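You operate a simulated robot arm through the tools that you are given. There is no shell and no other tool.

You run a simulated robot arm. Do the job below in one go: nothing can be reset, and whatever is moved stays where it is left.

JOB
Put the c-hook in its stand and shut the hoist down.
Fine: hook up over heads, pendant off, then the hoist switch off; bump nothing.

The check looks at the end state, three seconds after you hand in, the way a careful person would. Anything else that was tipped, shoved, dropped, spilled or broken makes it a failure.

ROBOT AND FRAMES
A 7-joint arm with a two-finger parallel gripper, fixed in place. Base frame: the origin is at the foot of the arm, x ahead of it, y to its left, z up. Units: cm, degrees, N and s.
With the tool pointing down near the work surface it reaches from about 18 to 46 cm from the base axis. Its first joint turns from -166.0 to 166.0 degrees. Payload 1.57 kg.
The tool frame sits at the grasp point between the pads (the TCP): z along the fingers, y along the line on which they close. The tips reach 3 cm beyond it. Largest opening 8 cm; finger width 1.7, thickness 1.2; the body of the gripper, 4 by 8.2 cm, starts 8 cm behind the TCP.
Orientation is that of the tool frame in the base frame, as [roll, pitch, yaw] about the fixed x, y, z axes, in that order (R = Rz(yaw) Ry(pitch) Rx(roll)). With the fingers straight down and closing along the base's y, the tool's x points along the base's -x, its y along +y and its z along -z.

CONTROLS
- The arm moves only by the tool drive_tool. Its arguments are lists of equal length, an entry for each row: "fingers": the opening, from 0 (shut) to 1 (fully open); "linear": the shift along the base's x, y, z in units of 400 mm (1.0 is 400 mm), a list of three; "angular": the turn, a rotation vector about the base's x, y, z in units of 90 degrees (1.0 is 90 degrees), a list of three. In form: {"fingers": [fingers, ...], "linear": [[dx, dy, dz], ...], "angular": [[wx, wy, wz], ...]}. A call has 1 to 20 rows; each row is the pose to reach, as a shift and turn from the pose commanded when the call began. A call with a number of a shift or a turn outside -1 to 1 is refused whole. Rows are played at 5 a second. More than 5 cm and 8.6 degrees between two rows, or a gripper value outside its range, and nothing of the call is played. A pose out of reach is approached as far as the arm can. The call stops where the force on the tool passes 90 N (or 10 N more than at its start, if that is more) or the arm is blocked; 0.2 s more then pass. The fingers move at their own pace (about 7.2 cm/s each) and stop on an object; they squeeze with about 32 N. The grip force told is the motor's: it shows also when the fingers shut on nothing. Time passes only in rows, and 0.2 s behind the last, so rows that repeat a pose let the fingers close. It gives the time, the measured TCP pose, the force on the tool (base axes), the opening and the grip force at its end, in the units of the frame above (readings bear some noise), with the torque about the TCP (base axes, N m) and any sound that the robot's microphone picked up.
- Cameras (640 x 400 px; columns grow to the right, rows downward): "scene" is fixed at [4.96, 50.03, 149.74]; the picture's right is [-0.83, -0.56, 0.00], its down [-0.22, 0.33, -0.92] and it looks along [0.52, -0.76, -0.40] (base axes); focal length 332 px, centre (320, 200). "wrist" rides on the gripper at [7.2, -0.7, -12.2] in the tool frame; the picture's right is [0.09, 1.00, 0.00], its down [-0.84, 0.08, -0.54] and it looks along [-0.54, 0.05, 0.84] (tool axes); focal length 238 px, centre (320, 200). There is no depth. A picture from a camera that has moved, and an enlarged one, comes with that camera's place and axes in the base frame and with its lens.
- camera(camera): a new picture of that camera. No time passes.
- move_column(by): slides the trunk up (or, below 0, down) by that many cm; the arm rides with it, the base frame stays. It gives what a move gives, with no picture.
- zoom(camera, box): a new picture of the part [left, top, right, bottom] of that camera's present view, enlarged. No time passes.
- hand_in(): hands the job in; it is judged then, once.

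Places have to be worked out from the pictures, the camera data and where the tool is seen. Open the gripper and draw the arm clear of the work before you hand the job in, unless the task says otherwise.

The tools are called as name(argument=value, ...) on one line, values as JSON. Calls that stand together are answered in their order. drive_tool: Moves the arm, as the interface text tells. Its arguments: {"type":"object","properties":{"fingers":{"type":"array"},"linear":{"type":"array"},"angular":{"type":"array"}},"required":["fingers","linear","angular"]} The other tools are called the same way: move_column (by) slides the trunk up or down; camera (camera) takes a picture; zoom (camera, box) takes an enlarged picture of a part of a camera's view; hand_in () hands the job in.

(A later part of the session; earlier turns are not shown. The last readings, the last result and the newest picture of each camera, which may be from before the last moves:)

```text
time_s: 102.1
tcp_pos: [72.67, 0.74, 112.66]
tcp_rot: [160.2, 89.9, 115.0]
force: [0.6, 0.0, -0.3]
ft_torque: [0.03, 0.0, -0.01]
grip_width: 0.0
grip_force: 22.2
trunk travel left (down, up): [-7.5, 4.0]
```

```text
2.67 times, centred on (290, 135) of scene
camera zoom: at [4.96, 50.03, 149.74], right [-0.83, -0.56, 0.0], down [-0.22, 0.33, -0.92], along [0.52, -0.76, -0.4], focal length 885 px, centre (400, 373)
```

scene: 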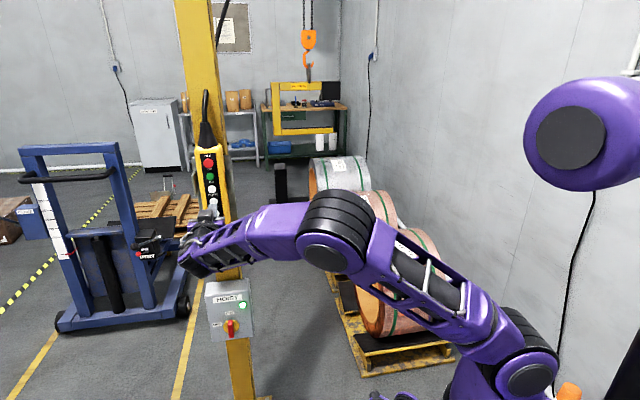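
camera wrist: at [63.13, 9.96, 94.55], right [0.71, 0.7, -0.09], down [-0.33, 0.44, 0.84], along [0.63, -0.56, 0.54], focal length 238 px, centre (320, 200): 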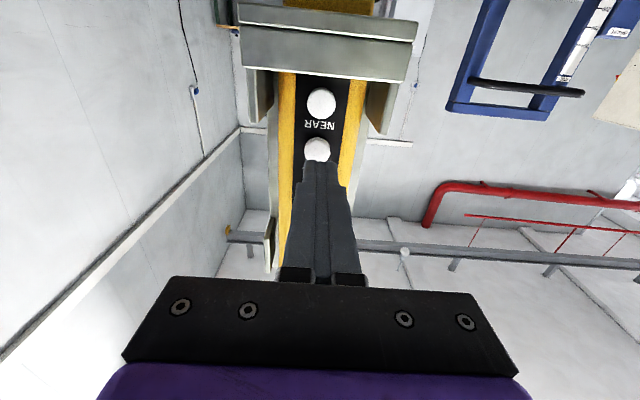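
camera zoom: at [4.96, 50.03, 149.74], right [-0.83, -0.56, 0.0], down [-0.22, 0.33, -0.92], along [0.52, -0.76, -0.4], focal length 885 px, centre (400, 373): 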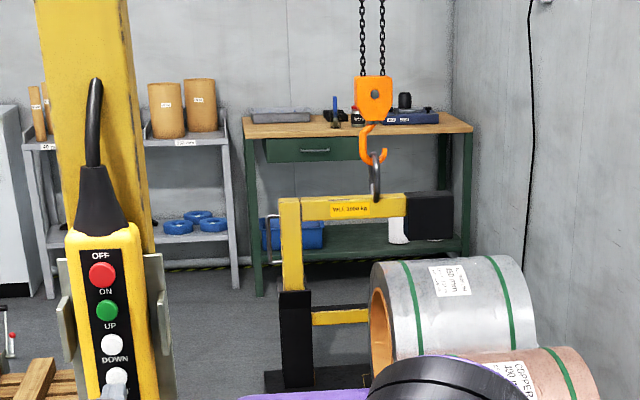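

It continues straight down, with the bottom at about z ≈ 26.5. Another two slow presses.

drive_tool(fingers=[0, 0, 0, 0, 0, 0, 0, 0, 0, 0, 0, 0, 0, 0, 0, 0, 0, 0, 0, 0], linear=[[0.0318, -0.0318, 0], [0.0513, -0.0513, 0], [0.056, -0.056, 0], [0.056, -0.056, 0], [0.056, -0.056, 0], [0.056, -0.056, 0], [0.056, -0.056, 0], [0.056, -0.056, 0], [0.056, -0.056, 0], [0.056, -0.056, 0], [0.0318, -0.0318, 0], [0.0318, -0.0318, 0], [0.0513, -0.0513, 0], [0.056, -0.056, 0], [0.056, -0.056, 0], [0.056, -0.056, 0], [0.056, -0.056, 0], [0.056, -0.056, 0], [0, 0, 0], [0, 0, 0]], angular=[[0, 0, 0], [0, 0, 0], [0, 0, 0], [0, 0, 0], [0, 0, 0], [0, 0, 0], [0, 0, 0], [0, 0, 0], [0, 0, 0], [0, 0, 0], [0, 0, 0], [0, 0, 0], [0, 0, 0], [0, 0, 0], [0, 0, 0], [0, 0, 0], [0, 0, 0], [0, 0, 0], [0, 0, 0], [0, 0, 0]])

zoom(camera="scene", box=[260, 165, 308, 210])

zoom(camera="scene", box=[230, 60, 350, 210])

```text
time_s: 106.3
tcp_pos: [72.77, 0.74, 112.6]
tcp_rot: [158.4, 90.0, 112.9]
force: [-0.1, -0.5, -0.2]
ft_torque: [-0.01, 0.0, 0.01]
grip_width: 0.0
grip_force: 20.8
trunk travel left (down, up): [-7.5, 4.0]
```

```text
8.89 times, centred on (284, 188) of scene
camera zoom: at [4.96, 50.03, 149.74], right [-0.83, -0.56, 0.0], down [-0.22, 0.33, -0.92], along [0.52, -0.76, -0.4], focal length 2949 px, centre (640, 311)
```

zoom: 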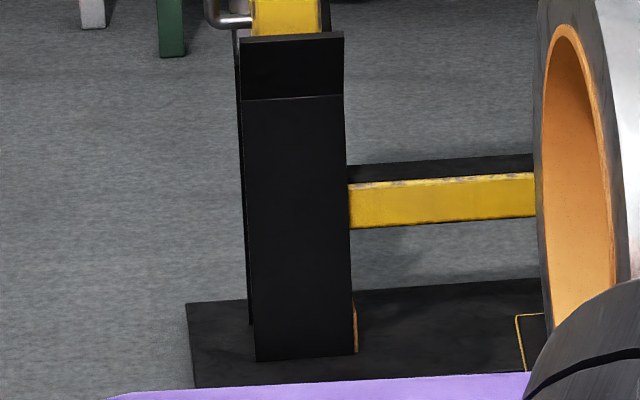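

```text
2.67 times, centred on (290, 135) of scene
camera zoom: at [4.96, 50.03, 149.74], right [-0.83, -0.56, 0.0], down [-0.22, 0.33, -0.92], along [0.52, -0.76, -0.4], focal length 885 px, centre (400, 373)
```

zoom: 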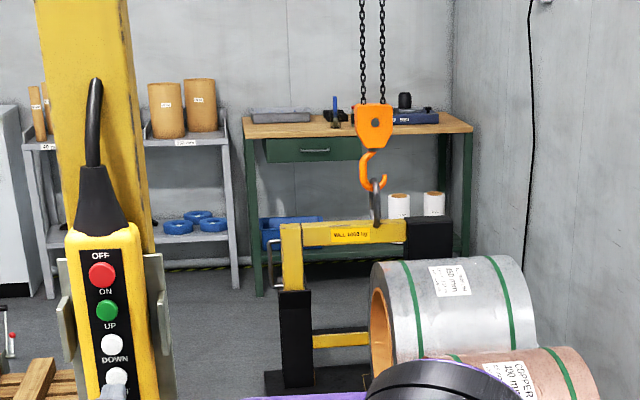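

The ram bottom is about 9 cm above the wood block's top. I'll lower ~6 cm, then finish in small steps.

drive_tool(fingers=[0, 0, 0, 0, 0, 0, 0, 0, 0, 0, 0, 0, 0, 0, 0], linear=[[0.0318, -0.0318, 0], [0.0513, -0.0513, 0], [0.056, -0.056, 0], [0.056, -0.056, 0], [0.056, -0.056, 0], [0.056, -0.056, 0], [0.056, -0.056, 0], [0.056, -0.056, 0], [0.056, -0.056, 0], [0.056, -0.056, 0], [0.0318, -0.0318, 0], [0, 0, 0], [0, 0, 0], [0, 0, 0], [0, 0, 0]], angular=[[0, 0, 0], [0, 0, 0], [0, 0, 0], [0, 0, 0], [0, 0, 0], [0, 0, 0], [0, 0, 0], [0, 0, 0], [0, 0, 0], [0, 0, 0], [0, 0, 0], [0, 0, 0], [0, 0, 0], [0, 0, 0], [0, 0, 0]])

zoom(camera="scene", box=[260, 165, 308, 210])

zoom(camera="scene", box=[260, 95, 356, 155])

```text
time_s: 109.5
tcp_pos: [72.72, 0.83, 112.68]
tcp_rot: [152.1, 89.9, 106.9]
force: [0.4, -0.5, 0.5]
ft_torque: [-0.02, 0.02, -0.03]
grip_width: 0.01
grip_force: 21.9
trunk travel left (down, up): [-7.5, 4.0]
```

```text
8.89 times, centred on (284, 188) of scene
camera zoom: at [4.96, 50.03, 149.74], right [-0.83, -0.56, 0.0], down [-0.22, 0.33, -0.92], along [0.52, -0.76, -0.4], focal length 2949 px, centre (640, 311)
```

zoom: 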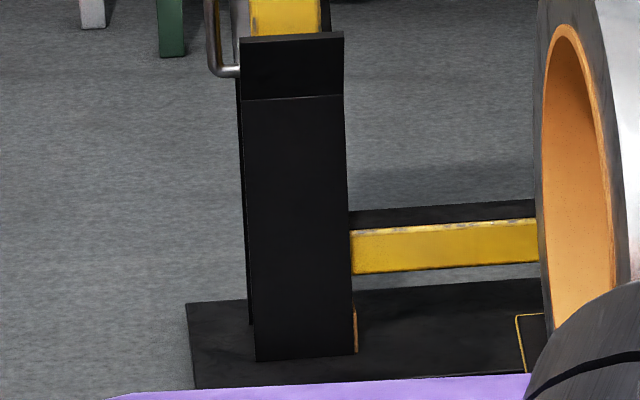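

```text
6.67 times, centred on (308, 125) of scene
camera zoom: at [4.96, 50.03, 149.74], right [-0.83, -0.56, 0.0], down [-0.22, 0.33, -0.92], along [0.52, -0.76, -0.4], focal length 2212 px, centre (400, 700)
```

zoom: 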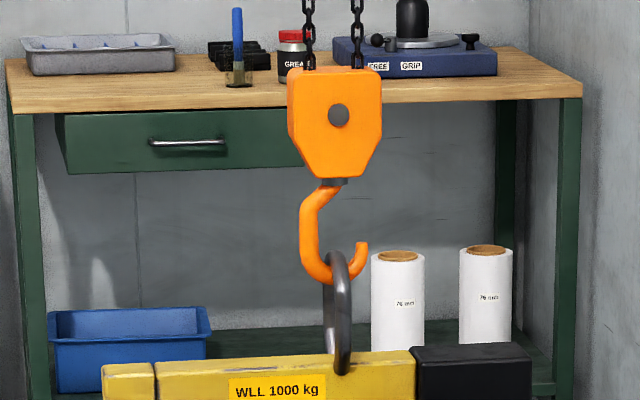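

About 3.6 cm remain to the wood block. I'll lower with a shorter press (~1 s) and then check for touchdown.

drive_tool(fingers=[0, 0, 0, 0, 0, 0, 0, 0, 0, 0, 0, 0], linear=[[0.0318, -0.0318, 0], [0.0513, -0.0513, 0], [0.056, -0.056, 0], [0.056, -0.056, 0], [0.056, -0.056, 0], [0.056, -0.056, 0], [0.0318, -0.0318, 0], [0, 0, 0], [0, 0, 0], [0, 0, 0], [0, 0, 0], [0, 0, 0]], angular=[[0, 0, 0], [0, 0, 0], [0, 0, 0], [0, 0, 0], [0, 0, 0], [0, 0, 0], [0, 0, 0], [0, 0, 0], [0, 0, 0], [0, 0, 0], [0, 0, 0], [0, 0, 0]])

zoom(camera="scene", box=[260, 165, 308, 210])

zoom(camera="scene", box=[260, 95, 356, 155])

```text
time_s: 112.1
tcp_pos: [72.8, 0.78, 112.67]
tcp_rot: [153.7, 89.8, 108.5]
force: [-0.5, 0.0, 0.2]
ft_torque: [0.02, -0.04, 0.01]
grip_width: 0.0
grip_force: 21.6
trunk travel left (down, up): [-7.5, 4.0]
```

```text
8.89 times, centred on (284, 188) of scene
camera zoom: at [4.96, 50.03, 149.74], right [-0.83, -0.56, 0.0], down [-0.22, 0.33, -0.92], along [0.52, -0.76, -0.4], focal length 2949 px, centre (640, 311)
```

zoom: 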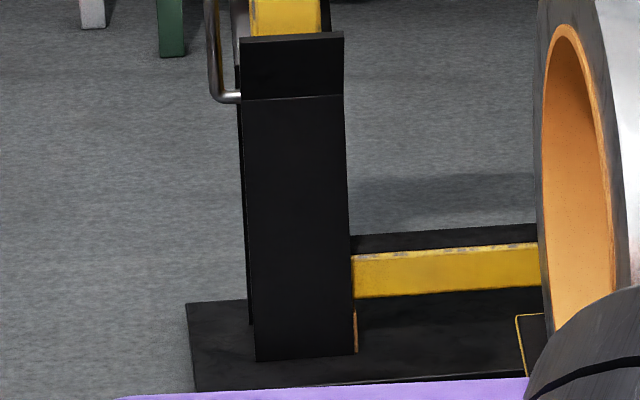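

```text
6.67 times, centred on (308, 125) of scene
camera zoom: at [4.96, 50.03, 149.74], right [-0.83, -0.56, 0.0], down [-0.22, 0.33, -0.92], along [0.52, -0.76, -0.4], focal length 2212 px, centre (400, 700)
```

zoom: 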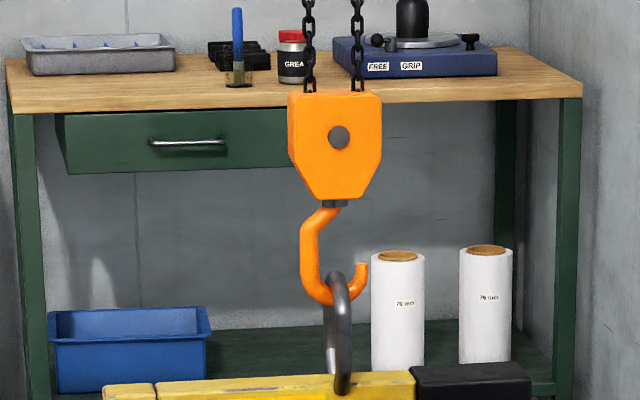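

It's nearly touching, about 0.5–1 cm above the wood by the picture. I'll lower with a short tap and look at whether it stays level as the weight comes off.

drive_tool(fingers=[0, 0, 0, 0, 0, 0, 0, 0, 0, 0], linear=[[0.0318, -0.0318, 0], [0.0513, -0.0513, 0], [0.056, -0.056, 0], [0.056, -0.056, 0], [0.0318, -0.0318, 0], [0, 0, 0], [0, 0, 0], [0, 0, 0], [0, 0, 0], [0, 0, 0]], angular=[[0, 0, 0], [0, 0, 0], [0, 0, 0], [0, 0, 0], [0, 0, 0], [0, 0, 0], [0, 0, 0], [0, 0, 0], [0, 0, 0], [0, 0, 0]])

zoom(camera="scene", box=[260, 165, 308, 210])

zoom(camera="scene", box=[260, 95, 356, 155])

```text
time_s: 114.3
tcp_pos: [72.82, 0.82, 112.74]
tcp_rot: [153.4, 89.9, 108.4]
force: [0.6, 0.6, 0.0]
ft_torque: [0.0, 0.01, -0.01]
grip_width: 0.01
grip_force: 20.9
trunk travel left (down, up): [-7.5, 4.0]
```

```text
8.89 times, centred on (284, 188) of scene
camera zoom: at [4.96, 50.03, 149.74], right [-0.83, -0.56, 0.0], down [-0.22, 0.33, -0.92], along [0.52, -0.76, -0.4], focal length 2949 px, centre (640, 311)
```

zoom: 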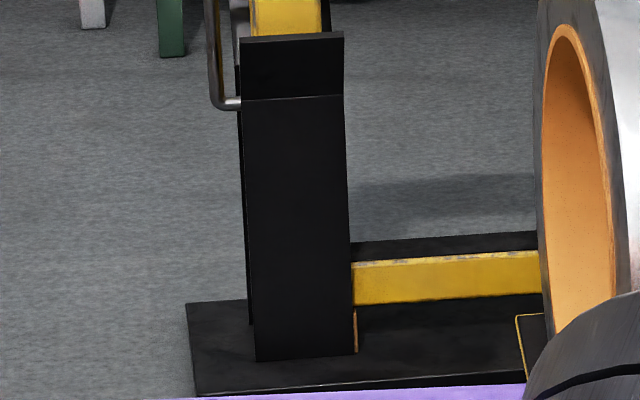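

```text
6.67 times, centred on (308, 125) of scene
camera zoom: at [4.96, 50.03, 149.74], right [-0.83, -0.56, 0.0], down [-0.22, 0.33, -0.92], along [0.52, -0.76, -0.4], focal length 2212 px, centre (400, 700)
```

zoom: 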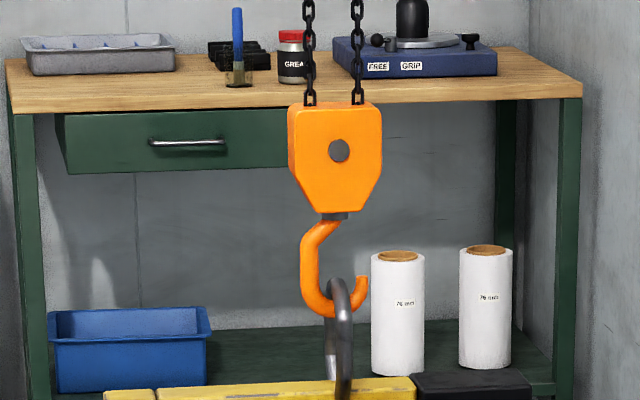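

The c-hook has touched down: the hook dropped about 1.9 cm while the c-hook dropped only about 1 cm, and it is still level. I'll lower the hook a little more and watch for any tilt.

drive_tool(fingers=[0, 0, 0, 0, 0, 0, 0, 0, 0, 0], linear=[[0.0318, -0.0318, 0], [0.0513, -0.0513, 0], [0.056, -0.056, 0], [0.056, -0.056, 0], [0.0318, -0.0318, 0], [0, 0, 0], [0, 0, 0], [0, 0, 0], [0, 0, 0], [0, 0, 0]], angular=[[0, 0, 0], [0, 0, 0], [0, 0, 0], [0, 0, 0], [0, 0, 0], [0, 0, 0], [0, 0, 0], [0, 0, 0], [0, 0, 0], [0, 0, 0]])

zoom(camera="scene", box=[260, 165, 308, 210])

zoom(camera="scene", box=[260, 110, 356, 170])

```text
time_s: 116.5
tcp_pos: [72.69, 0.68, 112.77]
tcp_rot: [153.0, 90.0, 107.7]
force: [0.0, 0.1, -0.1]
ft_torque: [-0.01, 0.02, -0.02]
grip_width: 0.03
grip_force: 21.3
trunk travel left (down, up): [-7.5, 4.0]
```

```text
8.89 times, centred on (284, 188) of scene
camera zoom: at [4.96, 50.03, 149.74], right [-0.83, -0.56, 0.0], down [-0.22, 0.33, -0.92], along [0.52, -0.76, -0.4], focal length 2949 px, centre (640, 311)
```

zoom: 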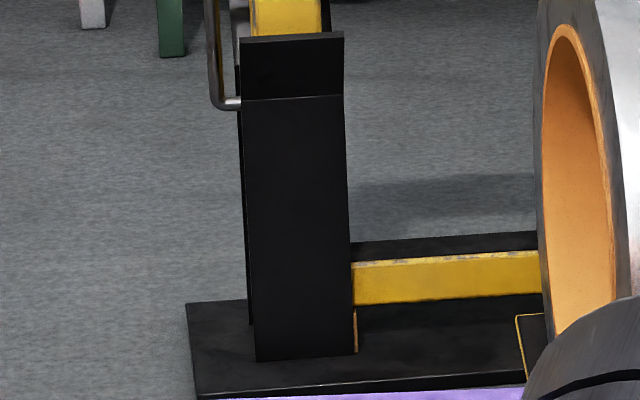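

```text
6.67 times, centred on (308, 140) of scene
camera zoom: at [4.96, 50.03, 149.74], right [-0.83, -0.56, 0.0], down [-0.22, 0.33, -0.92], along [0.52, -0.76, -0.4], focal length 2212 px, centre (400, 600)
```

zoom: 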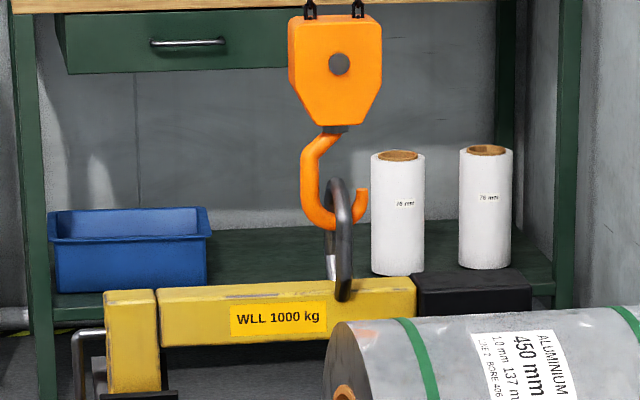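

The c-hook stays put and level, fully carried by the stand, while the link stands upright and the hook hangs lower inside it. I zoom in on the hook and link to plan the unhooking.

zoom(camera="scene", box=[292, 124, 332, 159])

zoom(camera="wrist", box=[230, 0, 300, 120])

```text
11.43 times, centred on (312, 142) of scene
camera zoom: at [4.96, 50.03, 149.74], right [-0.83, -0.56, 0.0], down [-0.22, 0.33, -0.92], along [0.52, -0.76, -0.4], focal length 3792 px, centre (411, 869)
```

zoom: 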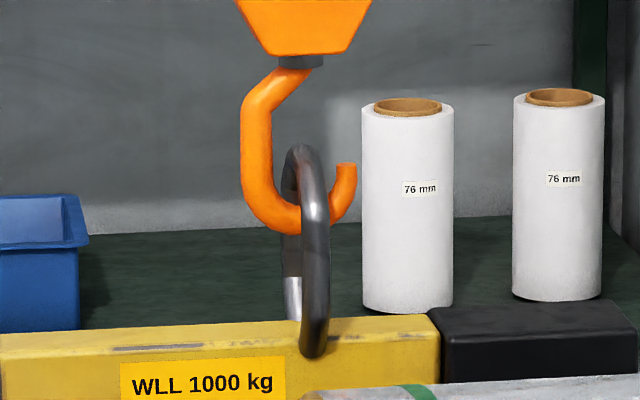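

```text
3.33 times, centred on (265, 60) of wrist
camera zoom: at [63.67, 8.99, 105.53], right [0.71, 0.7, -0.09], down [-0.33, 0.44, 0.84], along [0.63, -0.56, 0.54], focal length 794 px, centre (503, 667)
```

zoom: 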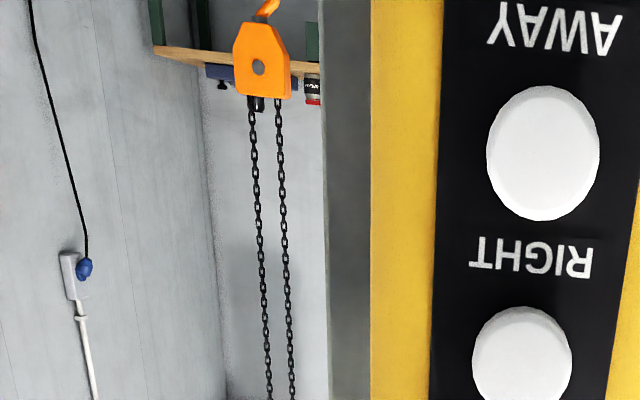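

The close-up shows the hook's tip about level with the underside of the link's top, with plenty of room above the link. I'll lower about 3 cm more so that the tip clears beneath the link's top bar.

drive_tool(fingers=[0, 0, 0, 0, 0, 0, 0, 0, 0, 0, 0, 0], linear=[[0.0318, -0.0318, 0], [0.0513, -0.0513, 0], [0.056, -0.056, 0], [0.056, -0.056, 0], [0.056, -0.056, 0], [0.0318, -0.0318, 0], [0, 0, 0], [0, 0, 0], [0, 0, 0], [0, 0, 0], [0, 0, 0], [0, 0, 0]], angular=[[0, 0, 0], [0, 0, 0], [0, 0, 0], [0, 0, 0], [0, 0, 0], [0, 0, 0], [0, 0, 0], [0, 0, 0], [0, 0, 0], [0, 0, 0], [0, 0, 0], [0, 0, 0]])

zoom(camera="scene", box=[292, 124, 332, 159])

zoom(camera="scene", box=[260, 110, 356, 170])

```text
time_s: 119.1
tcp_pos: [72.71, 0.67, 112.63]
tcp_rot: [154.6, 89.9, 109.4]
force: [-0.4, 0.4, -0.1]
ft_torque: [-0.02, 0.0, 0.01]
grip_width: 0.0
grip_force: 21.5
trunk travel left (down, up): [-7.5, 4.0]
```

```text
11.43 times, centred on (312, 142) of scene
camera zoom: at [4.96, 50.03, 149.74], right [-0.83, -0.56, 0.0], down [-0.22, 0.33, -0.92], along [0.52, -0.76, -0.4], focal length 3792 px, centre (411, 869)
```

zoom: 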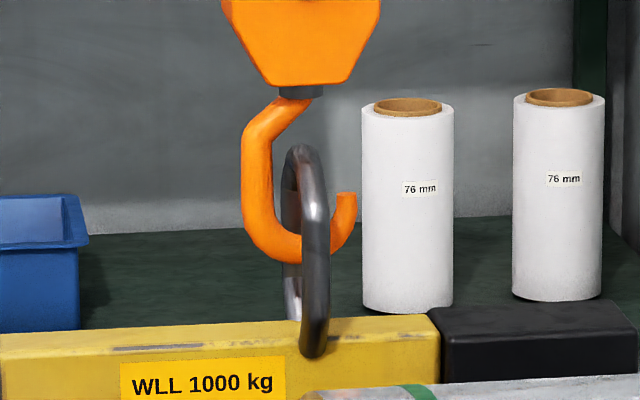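

```text
6.67 times, centred on (308, 140) of scene
camera zoom: at [4.96, 50.03, 149.74], right [-0.83, -0.56, 0.0], down [-0.22, 0.33, -0.92], along [0.52, -0.76, -0.4], focal length 2212 px, centre (400, 600)
```

zoom: 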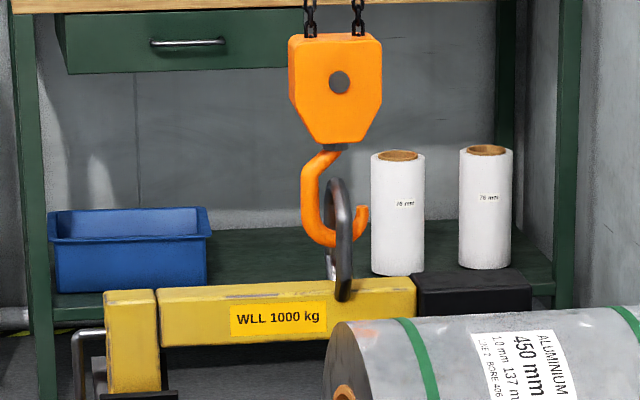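

The tip is now about 2.7 cm below the underside of the link's top and the swivel is well above the link. I'll move to LEFT (z ≈ 108.9) and press about 1.6 s to slide the hook out sideways.

drive_tool(fingers=[0, 0, 0, 0, 0, 0, 0, 0, 0, 0, 0, 0, 0, 0, 0], linear=[[0, 0, -0.0938], [0, 0, -0.0938], [0.0318, -0.0318, -0.0938], [0.0513, -0.0513, -0.0938], [0.056, -0.056, -0.0938], [0.056, -0.056, -0.0938], [0.056, -0.056, -0.0938], [0.056, -0.056, -0.0938], [0.056, -0.056, -0.0938], [0.056, -0.056, -0.0938], [0.056, -0.056, -0.0938], [0.056, -0.056, -0.0938], [0.0318, -0.0318, -0.0938], [0, 0, -0.0938], [0, 0, -0.0938]], angular=[[0, 0, 0], [0, 0, 0], [0, 0, 0], [0, 0, 0], [0, 0, 0], [0, 0, 0], [0, 0, 0], [0, 0, 0], [0, 0, 0], [0, 0, 0], [0, 0, 0], [0, 0, 0], [0, 0, 0], [0, 0, 0], [0, 0, 0]])

zoom(camera="scene", box=[280, 120, 328, 160])

zoom(camera="wrist", box=[260, 60, 380, 180])

```text
time_s: 122.3
tcp_pos: [72.66, 0.69, 108.97]
tcp_rot: [122.5, 89.9, 77.3]
force: [-0.3, -0.5, -0.6]
ft_torque: [-0.02, 0.01, 0.0]
grip_width: 0.01
grip_force: 21.0
trunk travel left (down, up): [-7.5, 4.0]
```

```text
10.00 times, centred on (304, 140) of scene
camera zoom: at [4.96, 50.03, 149.74], right [-0.83, -0.56, 0.0], down [-0.22, 0.33, -0.92], along [0.52, -0.76, -0.4], focal length 3318 px, centre (480, 800)
```

zoom: 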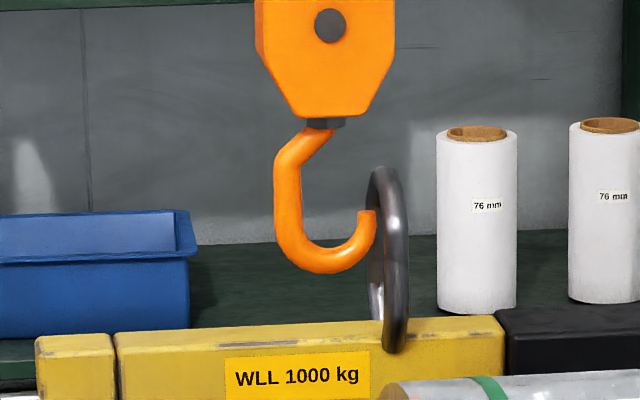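

```text
3.33 times, centred on (320, 120) of wrist
camera zoom: at [63.65, 8.94, 101.79], right [0.71, 0.7, -0.09], down [-0.33, 0.44, 0.84], along [0.63, -0.56, 0.54], focal length 794 px, centre (320, 467)
```

zoom: 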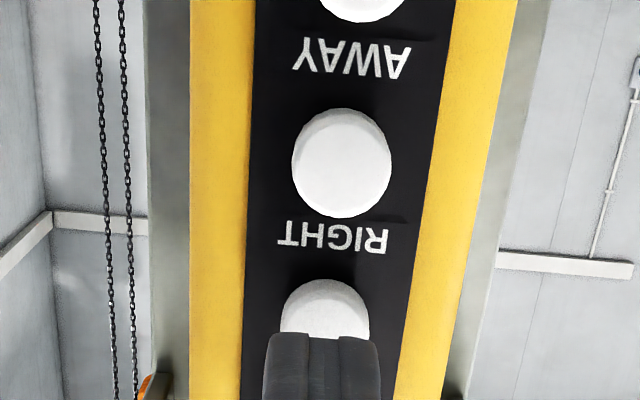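

The hook slid left without disturbing the link; the tip is just leaving the loop. I'll press LEFT again for about 1.8 s.

drive_tool(fingers=[0, 0, 0, 0, 0, 0, 0, 0, 0, 0, 0, 0, 0, 0, 0], linear=[[0.0318, -0.0318, 0], [0.0513, -0.0513, 0], [0.056, -0.056, 0], [0.056, -0.056, 0], [0.056, -0.056, 0], [0.056, -0.056, 0], [0.056, -0.056, 0], [0.056, -0.056, 0], [0.056, -0.056, 0], [0.056, -0.056, 0], [0.0318, -0.0318, 0], [0, 0, 0], [0, 0, 0], [0, 0, 0], [0, 0, 0]], angular=[[0, 0, 0], [0, 0, 0], [0, 0, 0], [0, 0, 0], [0, 0, 0], [0, 0, 0], [0, 0, 0], [0, 0, 0], [0, 0, 0], [0, 0, 0], [0, 0, 0], [0, 0, 0], [0, 0, 0], [0, 0, 0], [0, 0, 0]])

zoom(camera="scene", box=[280, 120, 328, 160])

camera(camera="scene")

```text
time_s: 125.5
tcp_pos: [72.95, 0.72, 108.93]
tcp_rot: [-26.8, 90.0, -72.1]
force: [-0.2, -0.4, -0.2]
ft_torque: [0.0, 0.01, 0.0]
grip_width: 0.0
grip_force: 21.3
trunk travel left (down, up): [-7.5, 4.0]
```

```text
10.00 times, centred on (304, 140) of scene
camera zoom: at [4.96, 50.03, 149.74], right [-0.83, -0.56, 0.0], down [-0.22, 0.33, -0.92], along [0.52, -0.76, -0.4], focal length 3318 px, centre (480, 800)
```

zoom: 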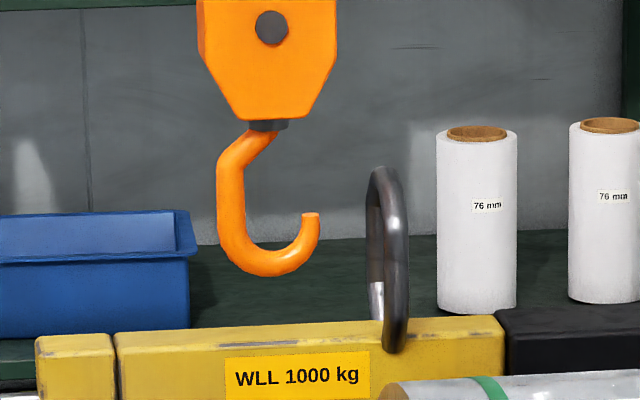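

```text
taken
```

scene: 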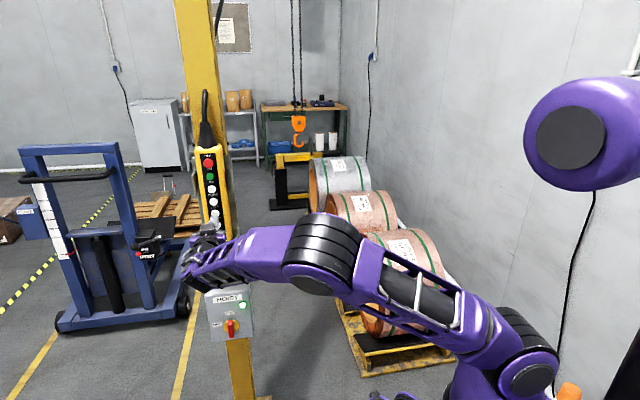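

The hook is free of the link with about a 5 cm gap, and the c-hook hasn't moved. One more LEFT press gives it a safe gap before raising.

drive_tool(fingers=[0, 0, 0, 0, 0, 0, 0, 0, 0, 0, 0, 0, 0, 0, 0, 0, 0], linear=[[0.0318, -0.0318, 0], [0.0513, -0.0513, 0], [0.056, -0.056, 0], [0.056, -0.056, 0], [0.056, -0.056, 0], [0.056, -0.056, 0], [0.056, -0.056, 0], [0.056, -0.056, 0], [0.056, -0.056, 0], [0.0318, -0.0318, 0], [0, 0, 0], [0, 0, 0], [0, 0, 0], [0, 0, 0.0938], [0, 0, 0.1876], [0, 0, 0.1876], [0, 0, 0.1876]], angular=[[0, 0, 0], [0, 0, 0], [0, 0, 0], [0, 0, 0], [0, 0, 0], [0, 0, 0], [0, 0, 0], [0, 0, 0], [0, 0, 0], [0, 0, 0], [0, 0, 0], [0, 0, 0], [0, 0, 0], [0, 0, 0], [0, 0, 0], [0, 0, 0], [0, 0, 0]])

zoom(camera="scene", box=[260, 110, 332, 170])

zoom(camera="wrist", box=[260, 60, 380, 180])

```text
time_s: 129.1
tcp_pos: [72.78, 0.71, 116.52]
tcp_rot: [151.9, 89.9, 106.5]
force: [0.0, -0.3, 1.1]
ft_torque: [0.0, -0.02, -0.02]
grip_width: 0.0
grip_force: 21.3
trunk travel left (down, up): [-7.5, 4.0]
```

```text
6.67 times, centred on (296, 140) of scene
camera zoom: at [4.96, 50.03, 149.74], right [-0.83, -0.56, 0.0], down [-0.22, 0.33, -0.92], along [0.52, -0.76, -0.4], focal length 2212 px, centre (480, 600)
```

zoom: 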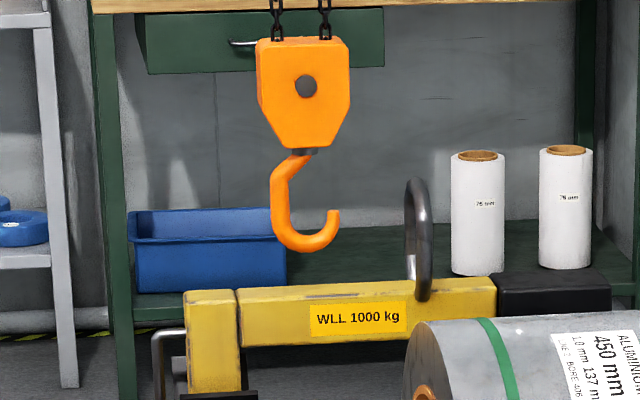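

```text
3.33 times, centred on (320, 120) of wrist
camera zoom: at [63.64, 9.08, 109.3], right [0.71, 0.7, -0.09], down [-0.33, 0.44, 0.84], along [0.63, -0.56, 0.54], focal length 794 px, centre (320, 467)
```

zoom: 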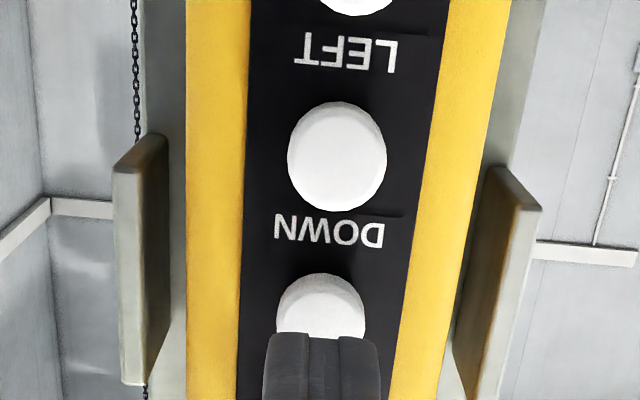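

The hook hangs about 11 cm clear of the link and the tool is in front of UP. I'll press UP for about 2.6 s and check the rise.

drive_tool(fingers=[0, 0, 0, 0, 0, 0, 0, 0, 0, 0, 0, 0, 0, 0, 0, 0, 0, 0], linear=[[0.0318, -0.0318, 0], [0.0513, -0.0513, 0], [0.056, -0.056, 0], [0.056, -0.056, 0], [0.056, -0.056, 0], [0.056, -0.056, 0], [0.056, -0.056, 0], [0.056, -0.056, 0], [0.056, -0.056, 0], [0.056, -0.056, 0], [0.056, -0.056, 0], [0.056, -0.056, 0], [0.056, -0.056, 0], [0.056, -0.056, 0], [0.056, -0.056, 0], [0.0318, -0.0318, 0], [0, 0, 0], [0, 0, 0]], angular=[[0, 0, 0], [0, 0, 0], [0, 0, 0], [0, 0, 0], [0, 0, 0], [0, 0, 0], [0, 0, 0], [0, 0, 0], [0, 0, 0], [0, 0, 0], [0, 0, 0], [0, 0, 0], [0, 0, 0], [0, 0, 0], [0, 0, 0], [0, 0, 0], [0, 0, 0], [0, 0, 0]])

zoom(camera="scene", box=[230, 40, 350, 190])

```text
time_s: 132.9
tcp_pos: [72.71, 0.64, 116.47]
tcp_rot: [116.0, 89.9, 70.7]
force: [-0.2, -0.4, 0.7]
ft_torque: [0.0, 0.01, 0.03]
grip_width: 0.01
grip_force: 21.8
trunk travel left (down, up): [-7.5, 4.0]
```

```text
2.67 times, centred on (290, 115) of scene
camera zoom: at [4.96, 50.03, 149.74], right [-0.83, -0.56, 0.0], down [-0.22, 0.33, -0.92], along [0.52, -0.76, -0.4], focal length 885 px, centre (400, 427)
```

zoom: 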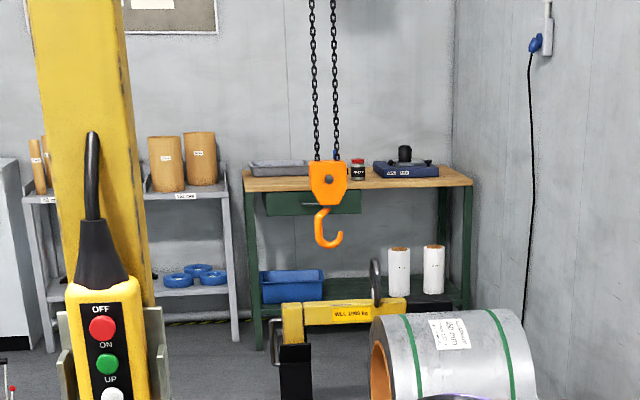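

The hook rose about 16 cm and is above the link. I'll press UP and hold through the end of the call (pictures take no time), then continue.

drive_tool(fingers=[0, 0, 0, 0, 0, 0, 0, 0, 0, 0, 0, 0, 0, 0, 0, 0, 0, 0, 0, 0], linear=[[0.0318, -0.0318, 0], [0.0513, -0.0513, 0], [0.056, -0.056, 0], [0.056, -0.056, 0], [0.056, -0.056, 0], [0.056, -0.056, 0], [0.056, -0.056, 0], [0.056, -0.056, 0], [0.056, -0.056, 0], [0.056, -0.056, 0], [0.056, -0.056, 0], [0.056, -0.056, 0], [0.056, -0.056, 0], [0.056, -0.056, 0], [0.056, -0.056, 0], [0.056, -0.056, 0], [0.056, -0.056, 0], [0.056, -0.056, 0], [0.056, -0.056, 0], [0.056, -0.056, 0]], angular=[[0, 0, 0], [0, 0, 0], [0, 0, 0], [0, 0, 0], [0, 0, 0], [0, 0, 0], [0, 0, 0], [0, 0, 0], [0, 0, 0], [0, 0, 0], [0, 0, 0], [0, 0, 0], [0, 0, 0], [0, 0, 0], [0, 0, 0], [0, 0, 0], [0, 0, 0], [0, 0, 0], [0, 0, 0], [0, 0, 0]])

camera(camera="scene")

camera(camera="wrist")

```text
time_s: 137.1
tcp_pos: [74.81, -1.29, 116.57]
tcp_rot: [135.9, 89.9, 90.8]
force: [-20.9, 15.6, -10.9]
ft_torque: [0.21, 0.2, -0.08]
grip_width: 0.0
grip_force: 21.4
trunk travel left (down, up): [-7.5, 4.0]
```

```text
taken
```

scene: 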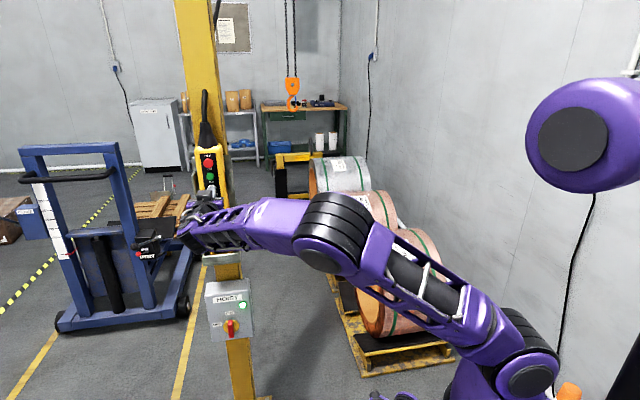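

```text
taken
camera wrist: at [65.81, 6.94, 109.28], right [0.71, 0.7, -0.09], down [-0.33, 0.44, 0.84], along [0.63, -0.56, 0.54], focal length 238 px, centre (320, 200)
```

wrist: 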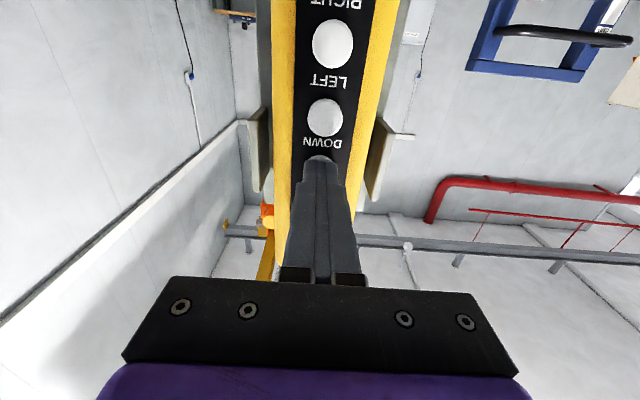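

Still pressing; the hook bottom is at about z ≈ 99 and rising. I'll keep holding UP for another 3 s.

drive_tool(fingers=[0, 0, 0, 0, 0, 0, 0, 0, 0, 0, 0, 0, 0, 0, 0], linear=[[0, 0, 0], [0, 0, 0], [0, 0, 0], [0, 0, 0], [0, 0, 0], [0, 0, 0], [0, 0, 0], [0, 0, 0], [0, 0, 0], [0, 0, 0], [0, 0, 0], [0, 0, 0], [0, 0, 0], [0, 0, 0], [0, 0, 0]], angular=[[0, 0, 0], [0, 0, 0], [0, 0, 0], [0, 0, 0], [0, 0, 0], [0, 0, 0], [0, 0, 0], [0, 0, 0], [0, 0, 0], [0, 0, 0], [0, 0, 0], [0, 0, 0], [0, 0, 0], [0, 0, 0], [0, 0, 0]])

zoom(camera="scene", box=[230, 0, 380, 190])

```text
time_s: 140.3
tcp_pos: [74.93, -1.32, 116.56]
tcp_rot: [114.1, 90.0, 69.0]
force: [-18.3, 18.4, -8.2]
ft_torque: [0.15, 0.18, -0.04]
grip_width: 0.01
grip_force: 21.4
trunk travel left (down, up): [-7.5, 4.0]
```

```text
2.11 times, centred on (305, 95) of scene
camera zoom: at [4.96, 50.03, 149.74], right [-0.83, -0.56, 0.0], down [-0.22, 0.33, -0.92], along [0.52, -0.76, -0.4], focal length 698 px, centre (352, 421)
```

zoom: 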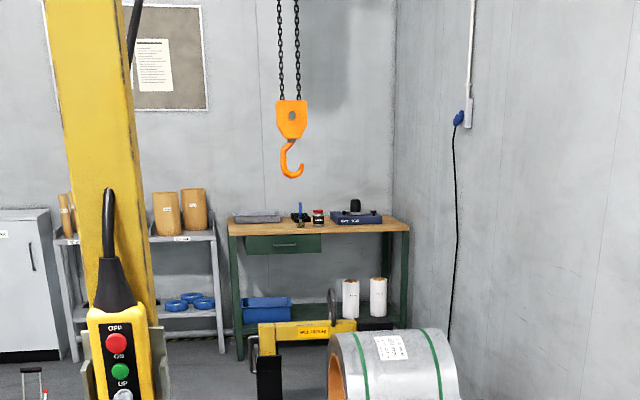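

The hook is rising at about 8 cm/s and its bottom is near z ≈ 124. I'll hold UP for another 4 s.

drive_tool(fingers=[0, 0, 0, 0, 0, 0, 0, 0, 0, 0, 0, 0, 0, 0, 0, 0, 0, 0, 0, 0], linear=[[0, 0, 0], [0, 0, 0], [0, 0, 0], [0, 0, 0], [0, 0, 0], [0, 0, 0], [0, 0, 0], [0, 0, 0], [0, 0, 0], [0, 0, 0], [0, 0, 0], [0, 0, 0], [0, 0, 0], [0, 0, 0], [0, 0, 0], [0, 0, 0], [0, 0, 0], [0, 0, 0], [0, 0, 0], [0, 0, 0]], angular=[[0, 0, 0], [0, 0, 0], [0, 0, 0], [0, 0, 0], [0, 0, 0], [0, 0, 0], [0, 0, 0], [0, 0, 0], [0, 0, 0], [0, 0, 0], [0, 0, 0], [0, 0, 0], [0, 0, 0], [0, 0, 0], [0, 0, 0], [0, 0, 0], [0, 0, 0], [0, 0, 0], [0, 0, 0], [0, 0, 0]])

zoom(camera="scene", box=[230, 0, 380, 190])

zoom(camera="wrist", box=[180, 100, 330, 290])

```text
time_s: 144.5
tcp_pos: [74.91, -1.21, 116.46]
tcp_rot: [100.1, 89.9, 54.9]
force: [-15.6, 17.0, -3.9]
ft_torque: [0.1, 0.07, 0.06]
grip_width: 0.0
grip_force: 21.9
trunk travel left (down, up): [-7.5, 4.0]
```

```text
2.11 times, centred on (305, 95) of scene
camera zoom: at [4.96, 50.03, 149.74], right [-0.83, -0.56, 0.0], down [-0.22, 0.33, -0.92], along [0.52, -0.76, -0.4], focal length 698 px, centre (352, 421)
```

zoom: 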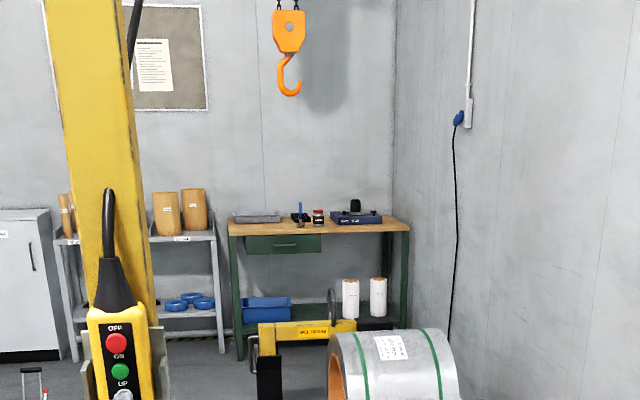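

```text
2.11 times, centred on (255, 195) of wrist
camera zoom: at [65.81, 6.94, 109.3], right [0.71, 0.7, -0.09], down [-0.33, 0.44, 0.84], along [0.63, -0.56, 0.54], focal length 502 px, centre (457, 210)
```

zoom: 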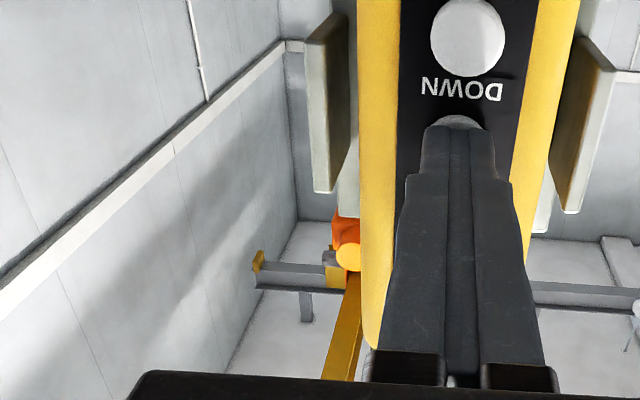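

The hook bottom is at about z ≈ 159 and rising ~9 cm/s; the hoist body is near z ≈ 290. I'll hold UP for another 4 s, to about 196.

drive_tool(fingers=[0, 0, 0, 0, 0, 0, 0, 0, 0, 0, 0, 0, 0, 0, 0, 0, 0, 0, 0, 0], linear=[[0, 0, 0], [0, 0, 0], [0, 0, 0], [0, 0, 0], [0, 0, 0], [0, 0, 0], [0, 0, 0], [0, 0, 0], [0, 0, 0], [0, 0, 0], [0, 0, 0], [0, 0, 0], [0, 0, 0], [0, 0, 0], [0, 0, 0], [0, 0, 0], [0, 0, 0], [0, 0, 0], [0, 0, 0], [0, 0, 0]], angular=[[0, 0, 0], [0, 0, 0], [0, 0, 0], [0, 0, 0], [0, 0, 0], [0, 0, 0], [0, 0, 0], [0, 0, 0], [0, 0, 0], [0, 0, 0], [0, 0, 0], [0, 0, 0], [0, 0, 0], [0, 0, 0], [0, 0, 0], [0, 0, 0], [0, 0, 0], [0, 0, 0], [0, 0, 0], [0, 0, 0]])

zoom(camera="scene", box=[230, 0, 380, 190])

zoom(camera="wrist", box=[180, 100, 330, 290])

```text
time_s: 148.7
tcp_pos: [74.92, -1.32, 116.44]
tcp_rot: [102.1, 90.0, 57.0]
force: [-15.7, 18.2, -3.2]
ft_torque: [0.06, 0.05, 0.03]
grip_width: 0.0
grip_force: 21.3
trunk travel left (down, up): [-7.5, 4.0]
```

```text
2.11 times, centred on (305, 95) of scene
camera zoom: at [4.96, 50.03, 149.74], right [-0.83, -0.56, 0.0], down [-0.22, 0.33, -0.92], along [0.52, -0.76, -0.4], focal length 698 px, centre (352, 421)
```

zoom: 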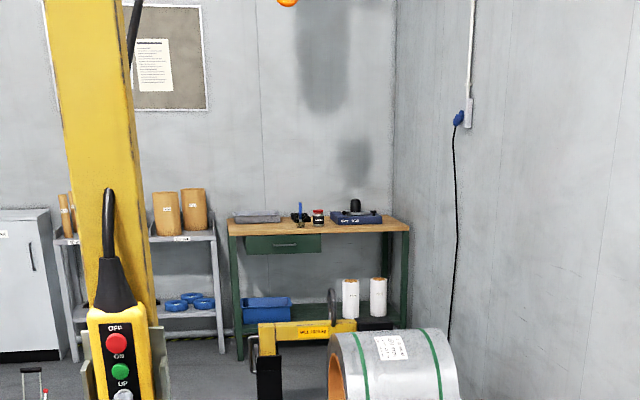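

```text
2.11 times, centred on (255, 195) of wrist
camera zoom: at [65.81, 6.94, 109.3], right [0.71, 0.7, -0.09], down [-0.33, 0.44, 0.84], along [0.63, -0.56, 0.54], focal length 502 px, centre (457, 210)
```

zoom: 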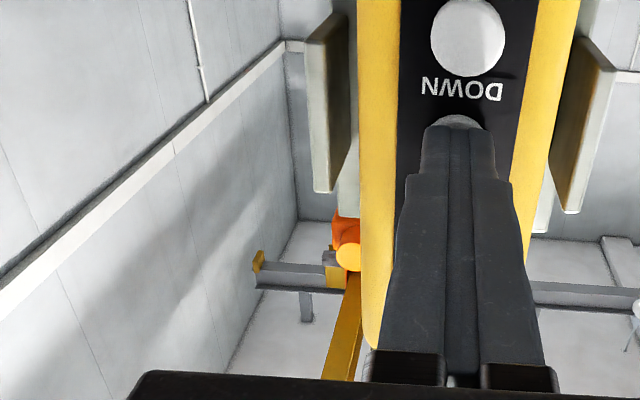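

The hook bottom is now at about z ≈ 195. I'll hold UP about 2.8 s more, to roughly 220–225 (block top ~260, below the hoist), then release.

drive_tool(fingers=[0, 0, 0, 0, 0, 0, 0, 0, 0, 0, 0, 0, 0, 0, 0, 0, 0, 0], linear=[[0, 0, 0], [0, 0, 0], [0, 0, 0], [0, 0, 0], [0, 0, 0], [0, 0, 0], [0, 0, 0], [0, 0, 0], [0, 0, 0], [0, 0, 0], [0, 0, 0], [0, 0, 0], [0, 0, 0], [0, 0, 0], [-0.024, 0.024, 0], [-0.056, 0.056, 0], [-0.056, 0.056, 0], [-0.056, 0.056, 0]], angular=[[0, 0, 0], [0, 0, 0], [0, 0, 0], [0, 0, 0], [0, 0, 0], [0, 0, 0], [0, 0, 0], [0, 0, 0], [0, 0, 0], [0, 0, 0], [0, 0, 0], [0, 0, 0], [0, 0, 0], [0, 0, 0], [0, 0, 0], [0, 0, 0], [0, 0, 0], [0, 0, 0]])

camera(camera="scene")

camera(camera="wrist")

```text
time_s: 152.5
tcp_pos: [72.77, 0.65, 116.42]
tcp_rot: [148.3, 89.9, 103.1]
force: [-0.5, -0.1, -0.8]
ft_torque: [0.0, 0.0, 0.0]
grip_width: 0.01
grip_force: 21.6
trunk travel left (down, up): [-7.5, 4.0]
```

```text
taken
```

scene: 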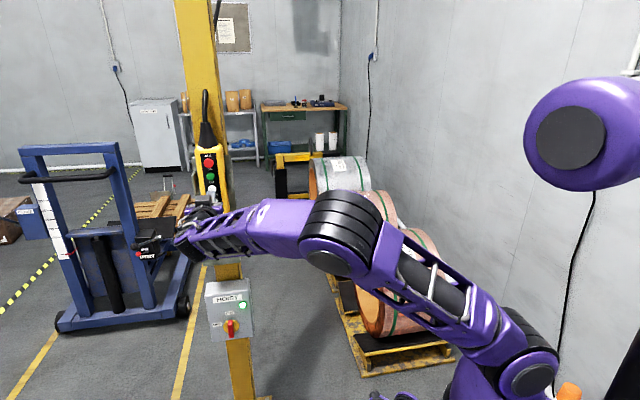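

```text
taken
camera wrist: at [63.66, 8.96, 109.21], right [0.71, 0.7, -0.09], down [-0.33, 0.44, 0.84], along [0.63, -0.56, 0.54], focal length 238 px, centre (320, 200)
```

wrist: 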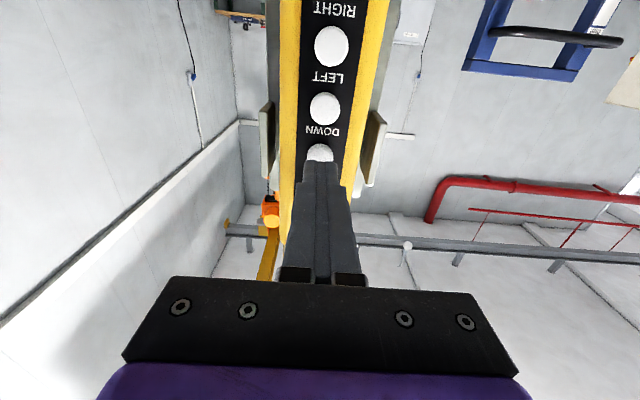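

The hook is out of the scene view at the top (above z ≈ 203, about 220 by timing). I zoom the wrist view to see the block against the hoist.

zoom(camera="wrist", box=[230, 140, 310, 260])

zoom(camera="scene", box=[250, 130, 346, 220])

```text
3.33 times, centred on (270, 200) of wrist
camera zoom: at [63.66, 8.96, 109.21], right [0.71, 0.7, -0.09], down [-0.33, 0.44, 0.84], along [0.63, -0.56, 0.54], focal length 794 px, centre (487, 200)
```

zoom: 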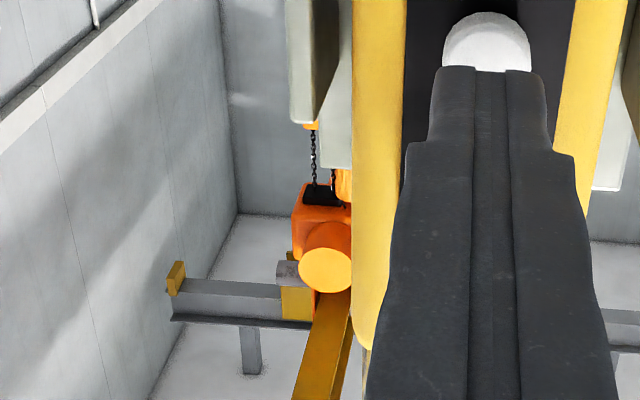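

```text
4.44 times, centred on (298, 175) of scene
camera zoom: at [4.96, 50.03, 149.74], right [-0.83, -0.56, 0.0], down [-0.22, 0.33, -0.92], along [0.52, -0.76, -0.4], focal length 1475 px, centre (418, 311)
```

zoom: 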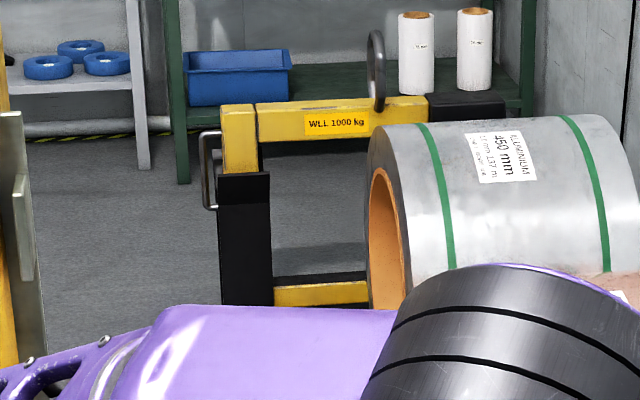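

The block top is at about z ≈ 253 (hook bottom ~220) with nearly 29 cm of chain left below the hoist. I'll add one slow UP press (~6–8 cm) for margin over heads.

drive_tool(fingers=[0, 0, 0, 0, 0, 0, 0, 0, 0, 0, 0, 0, 0, 0, 0, 0], linear=[[0.0318, -0.0318, 0], [0.0513, -0.0513, 0], [0.056, -0.056, 0], [0.056, -0.056, 0], [0.056, -0.056, 0], [0.056, -0.056, 0], [0.056, -0.056, 0], [0.056, -0.056, 0], [0.056, -0.056, 0], [0.056, -0.056, 0], [0.056, -0.056, 0], [0.0318, -0.0318, 0], [0, 0, 0], [0, 0, 0], [0, 0, 0], [0, 0, 0]], angular=[[0, 0, 0], [0, 0, 0], [0, 0, 0], [0, 0, 0], [0, 0, 0], [0, 0, 0], [0, 0, 0], [0, 0, 0], [0, 0, 0], [0, 0, 0], [0, 0, 0], [0, 0, 0], [0, 0, 0], [0, 0, 0], [0, 0, 0], [0, 0, 0]])

zoom(camera="wrist", box=[230, 140, 310, 260])

```text
time_s: 155.9
tcp_pos: [72.83, 0.71, 116.6]
tcp_rot: [152.4, 89.8, 107.3]
force: [0.2, 0.2, 0.5]
ft_torque: [0.02, -0.02, -0.04]
grip_width: 0.01
grip_force: 21.3
trunk travel left (down, up): [-7.5, 4.0]
```

```text
3.33 times, centred on (270, 200) of wrist
camera zoom: at [63.65, 9.03, 109.25], right [0.71, 0.7, -0.09], down [-0.33, 0.44, 0.84], along [0.63, -0.56, 0.54], focal length 794 px, centre (487, 200)
```

zoom: 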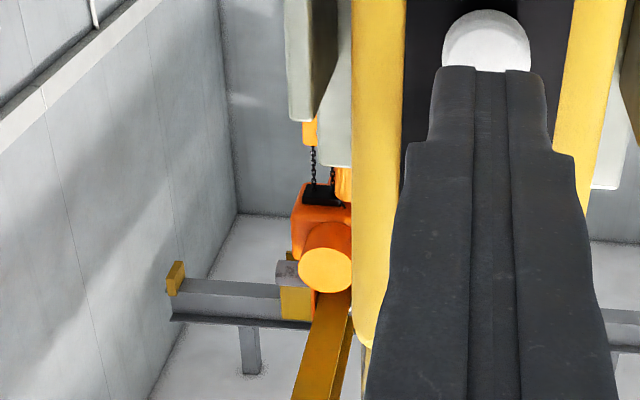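

The hook bottom is now about z ≈ 227. Next is the red OFF button: I'll move up to z ≈ 123.9 and check the alignment.

drive_tool(fingers=[0, 0, 0, 0], linear=[[0, 0, 0.0935], [0, 0, 0.187], [0, 0, 0.187], [0, 0, 0.187]], angular=[[0, 0, 0], [0, 0, 0], [0, 0, 0], [0, 0, 0]])

zoom(camera="wrist", box=[260, 60, 380, 180])

zoom(camera="scene", box=[185, 130, 245, 220])

```text
time_s: 156.9
tcp_pos: [72.77, 0.68, 123.84]
tcp_rot: [157.8, 89.9, 112.7]
force: [-0.2, 0.4, 0.0]
ft_torque: [0.03, 0.04, 0.02]
grip_width: 0.04
grip_force: 21.5
trunk travel left (down, up): [-7.5, 4.0]
```

```text
3.33 times, centred on (320, 120) of wrist
camera zoom: at [63.61, 9.04, 116.71], right [0.71, 0.7, -0.09], down [-0.33, 0.44, 0.84], along [0.63, -0.56, 0.54], focal length 794 px, centre (320, 467)
```

zoom: 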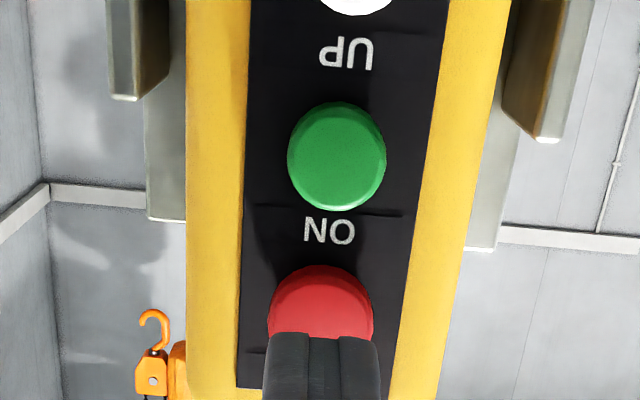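

```text
4.44 times, centred on (215, 175) of scene
camera zoom: at [4.96, 50.03, 149.74], right [-0.83, -0.56, 0.0], down [-0.22, 0.33, -0.92], along [0.52, -0.76, -0.4], focal length 1475 px, centre (787, 311)
```

zoom: 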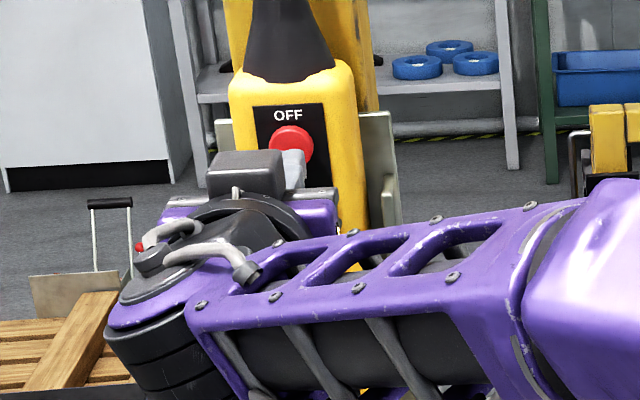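

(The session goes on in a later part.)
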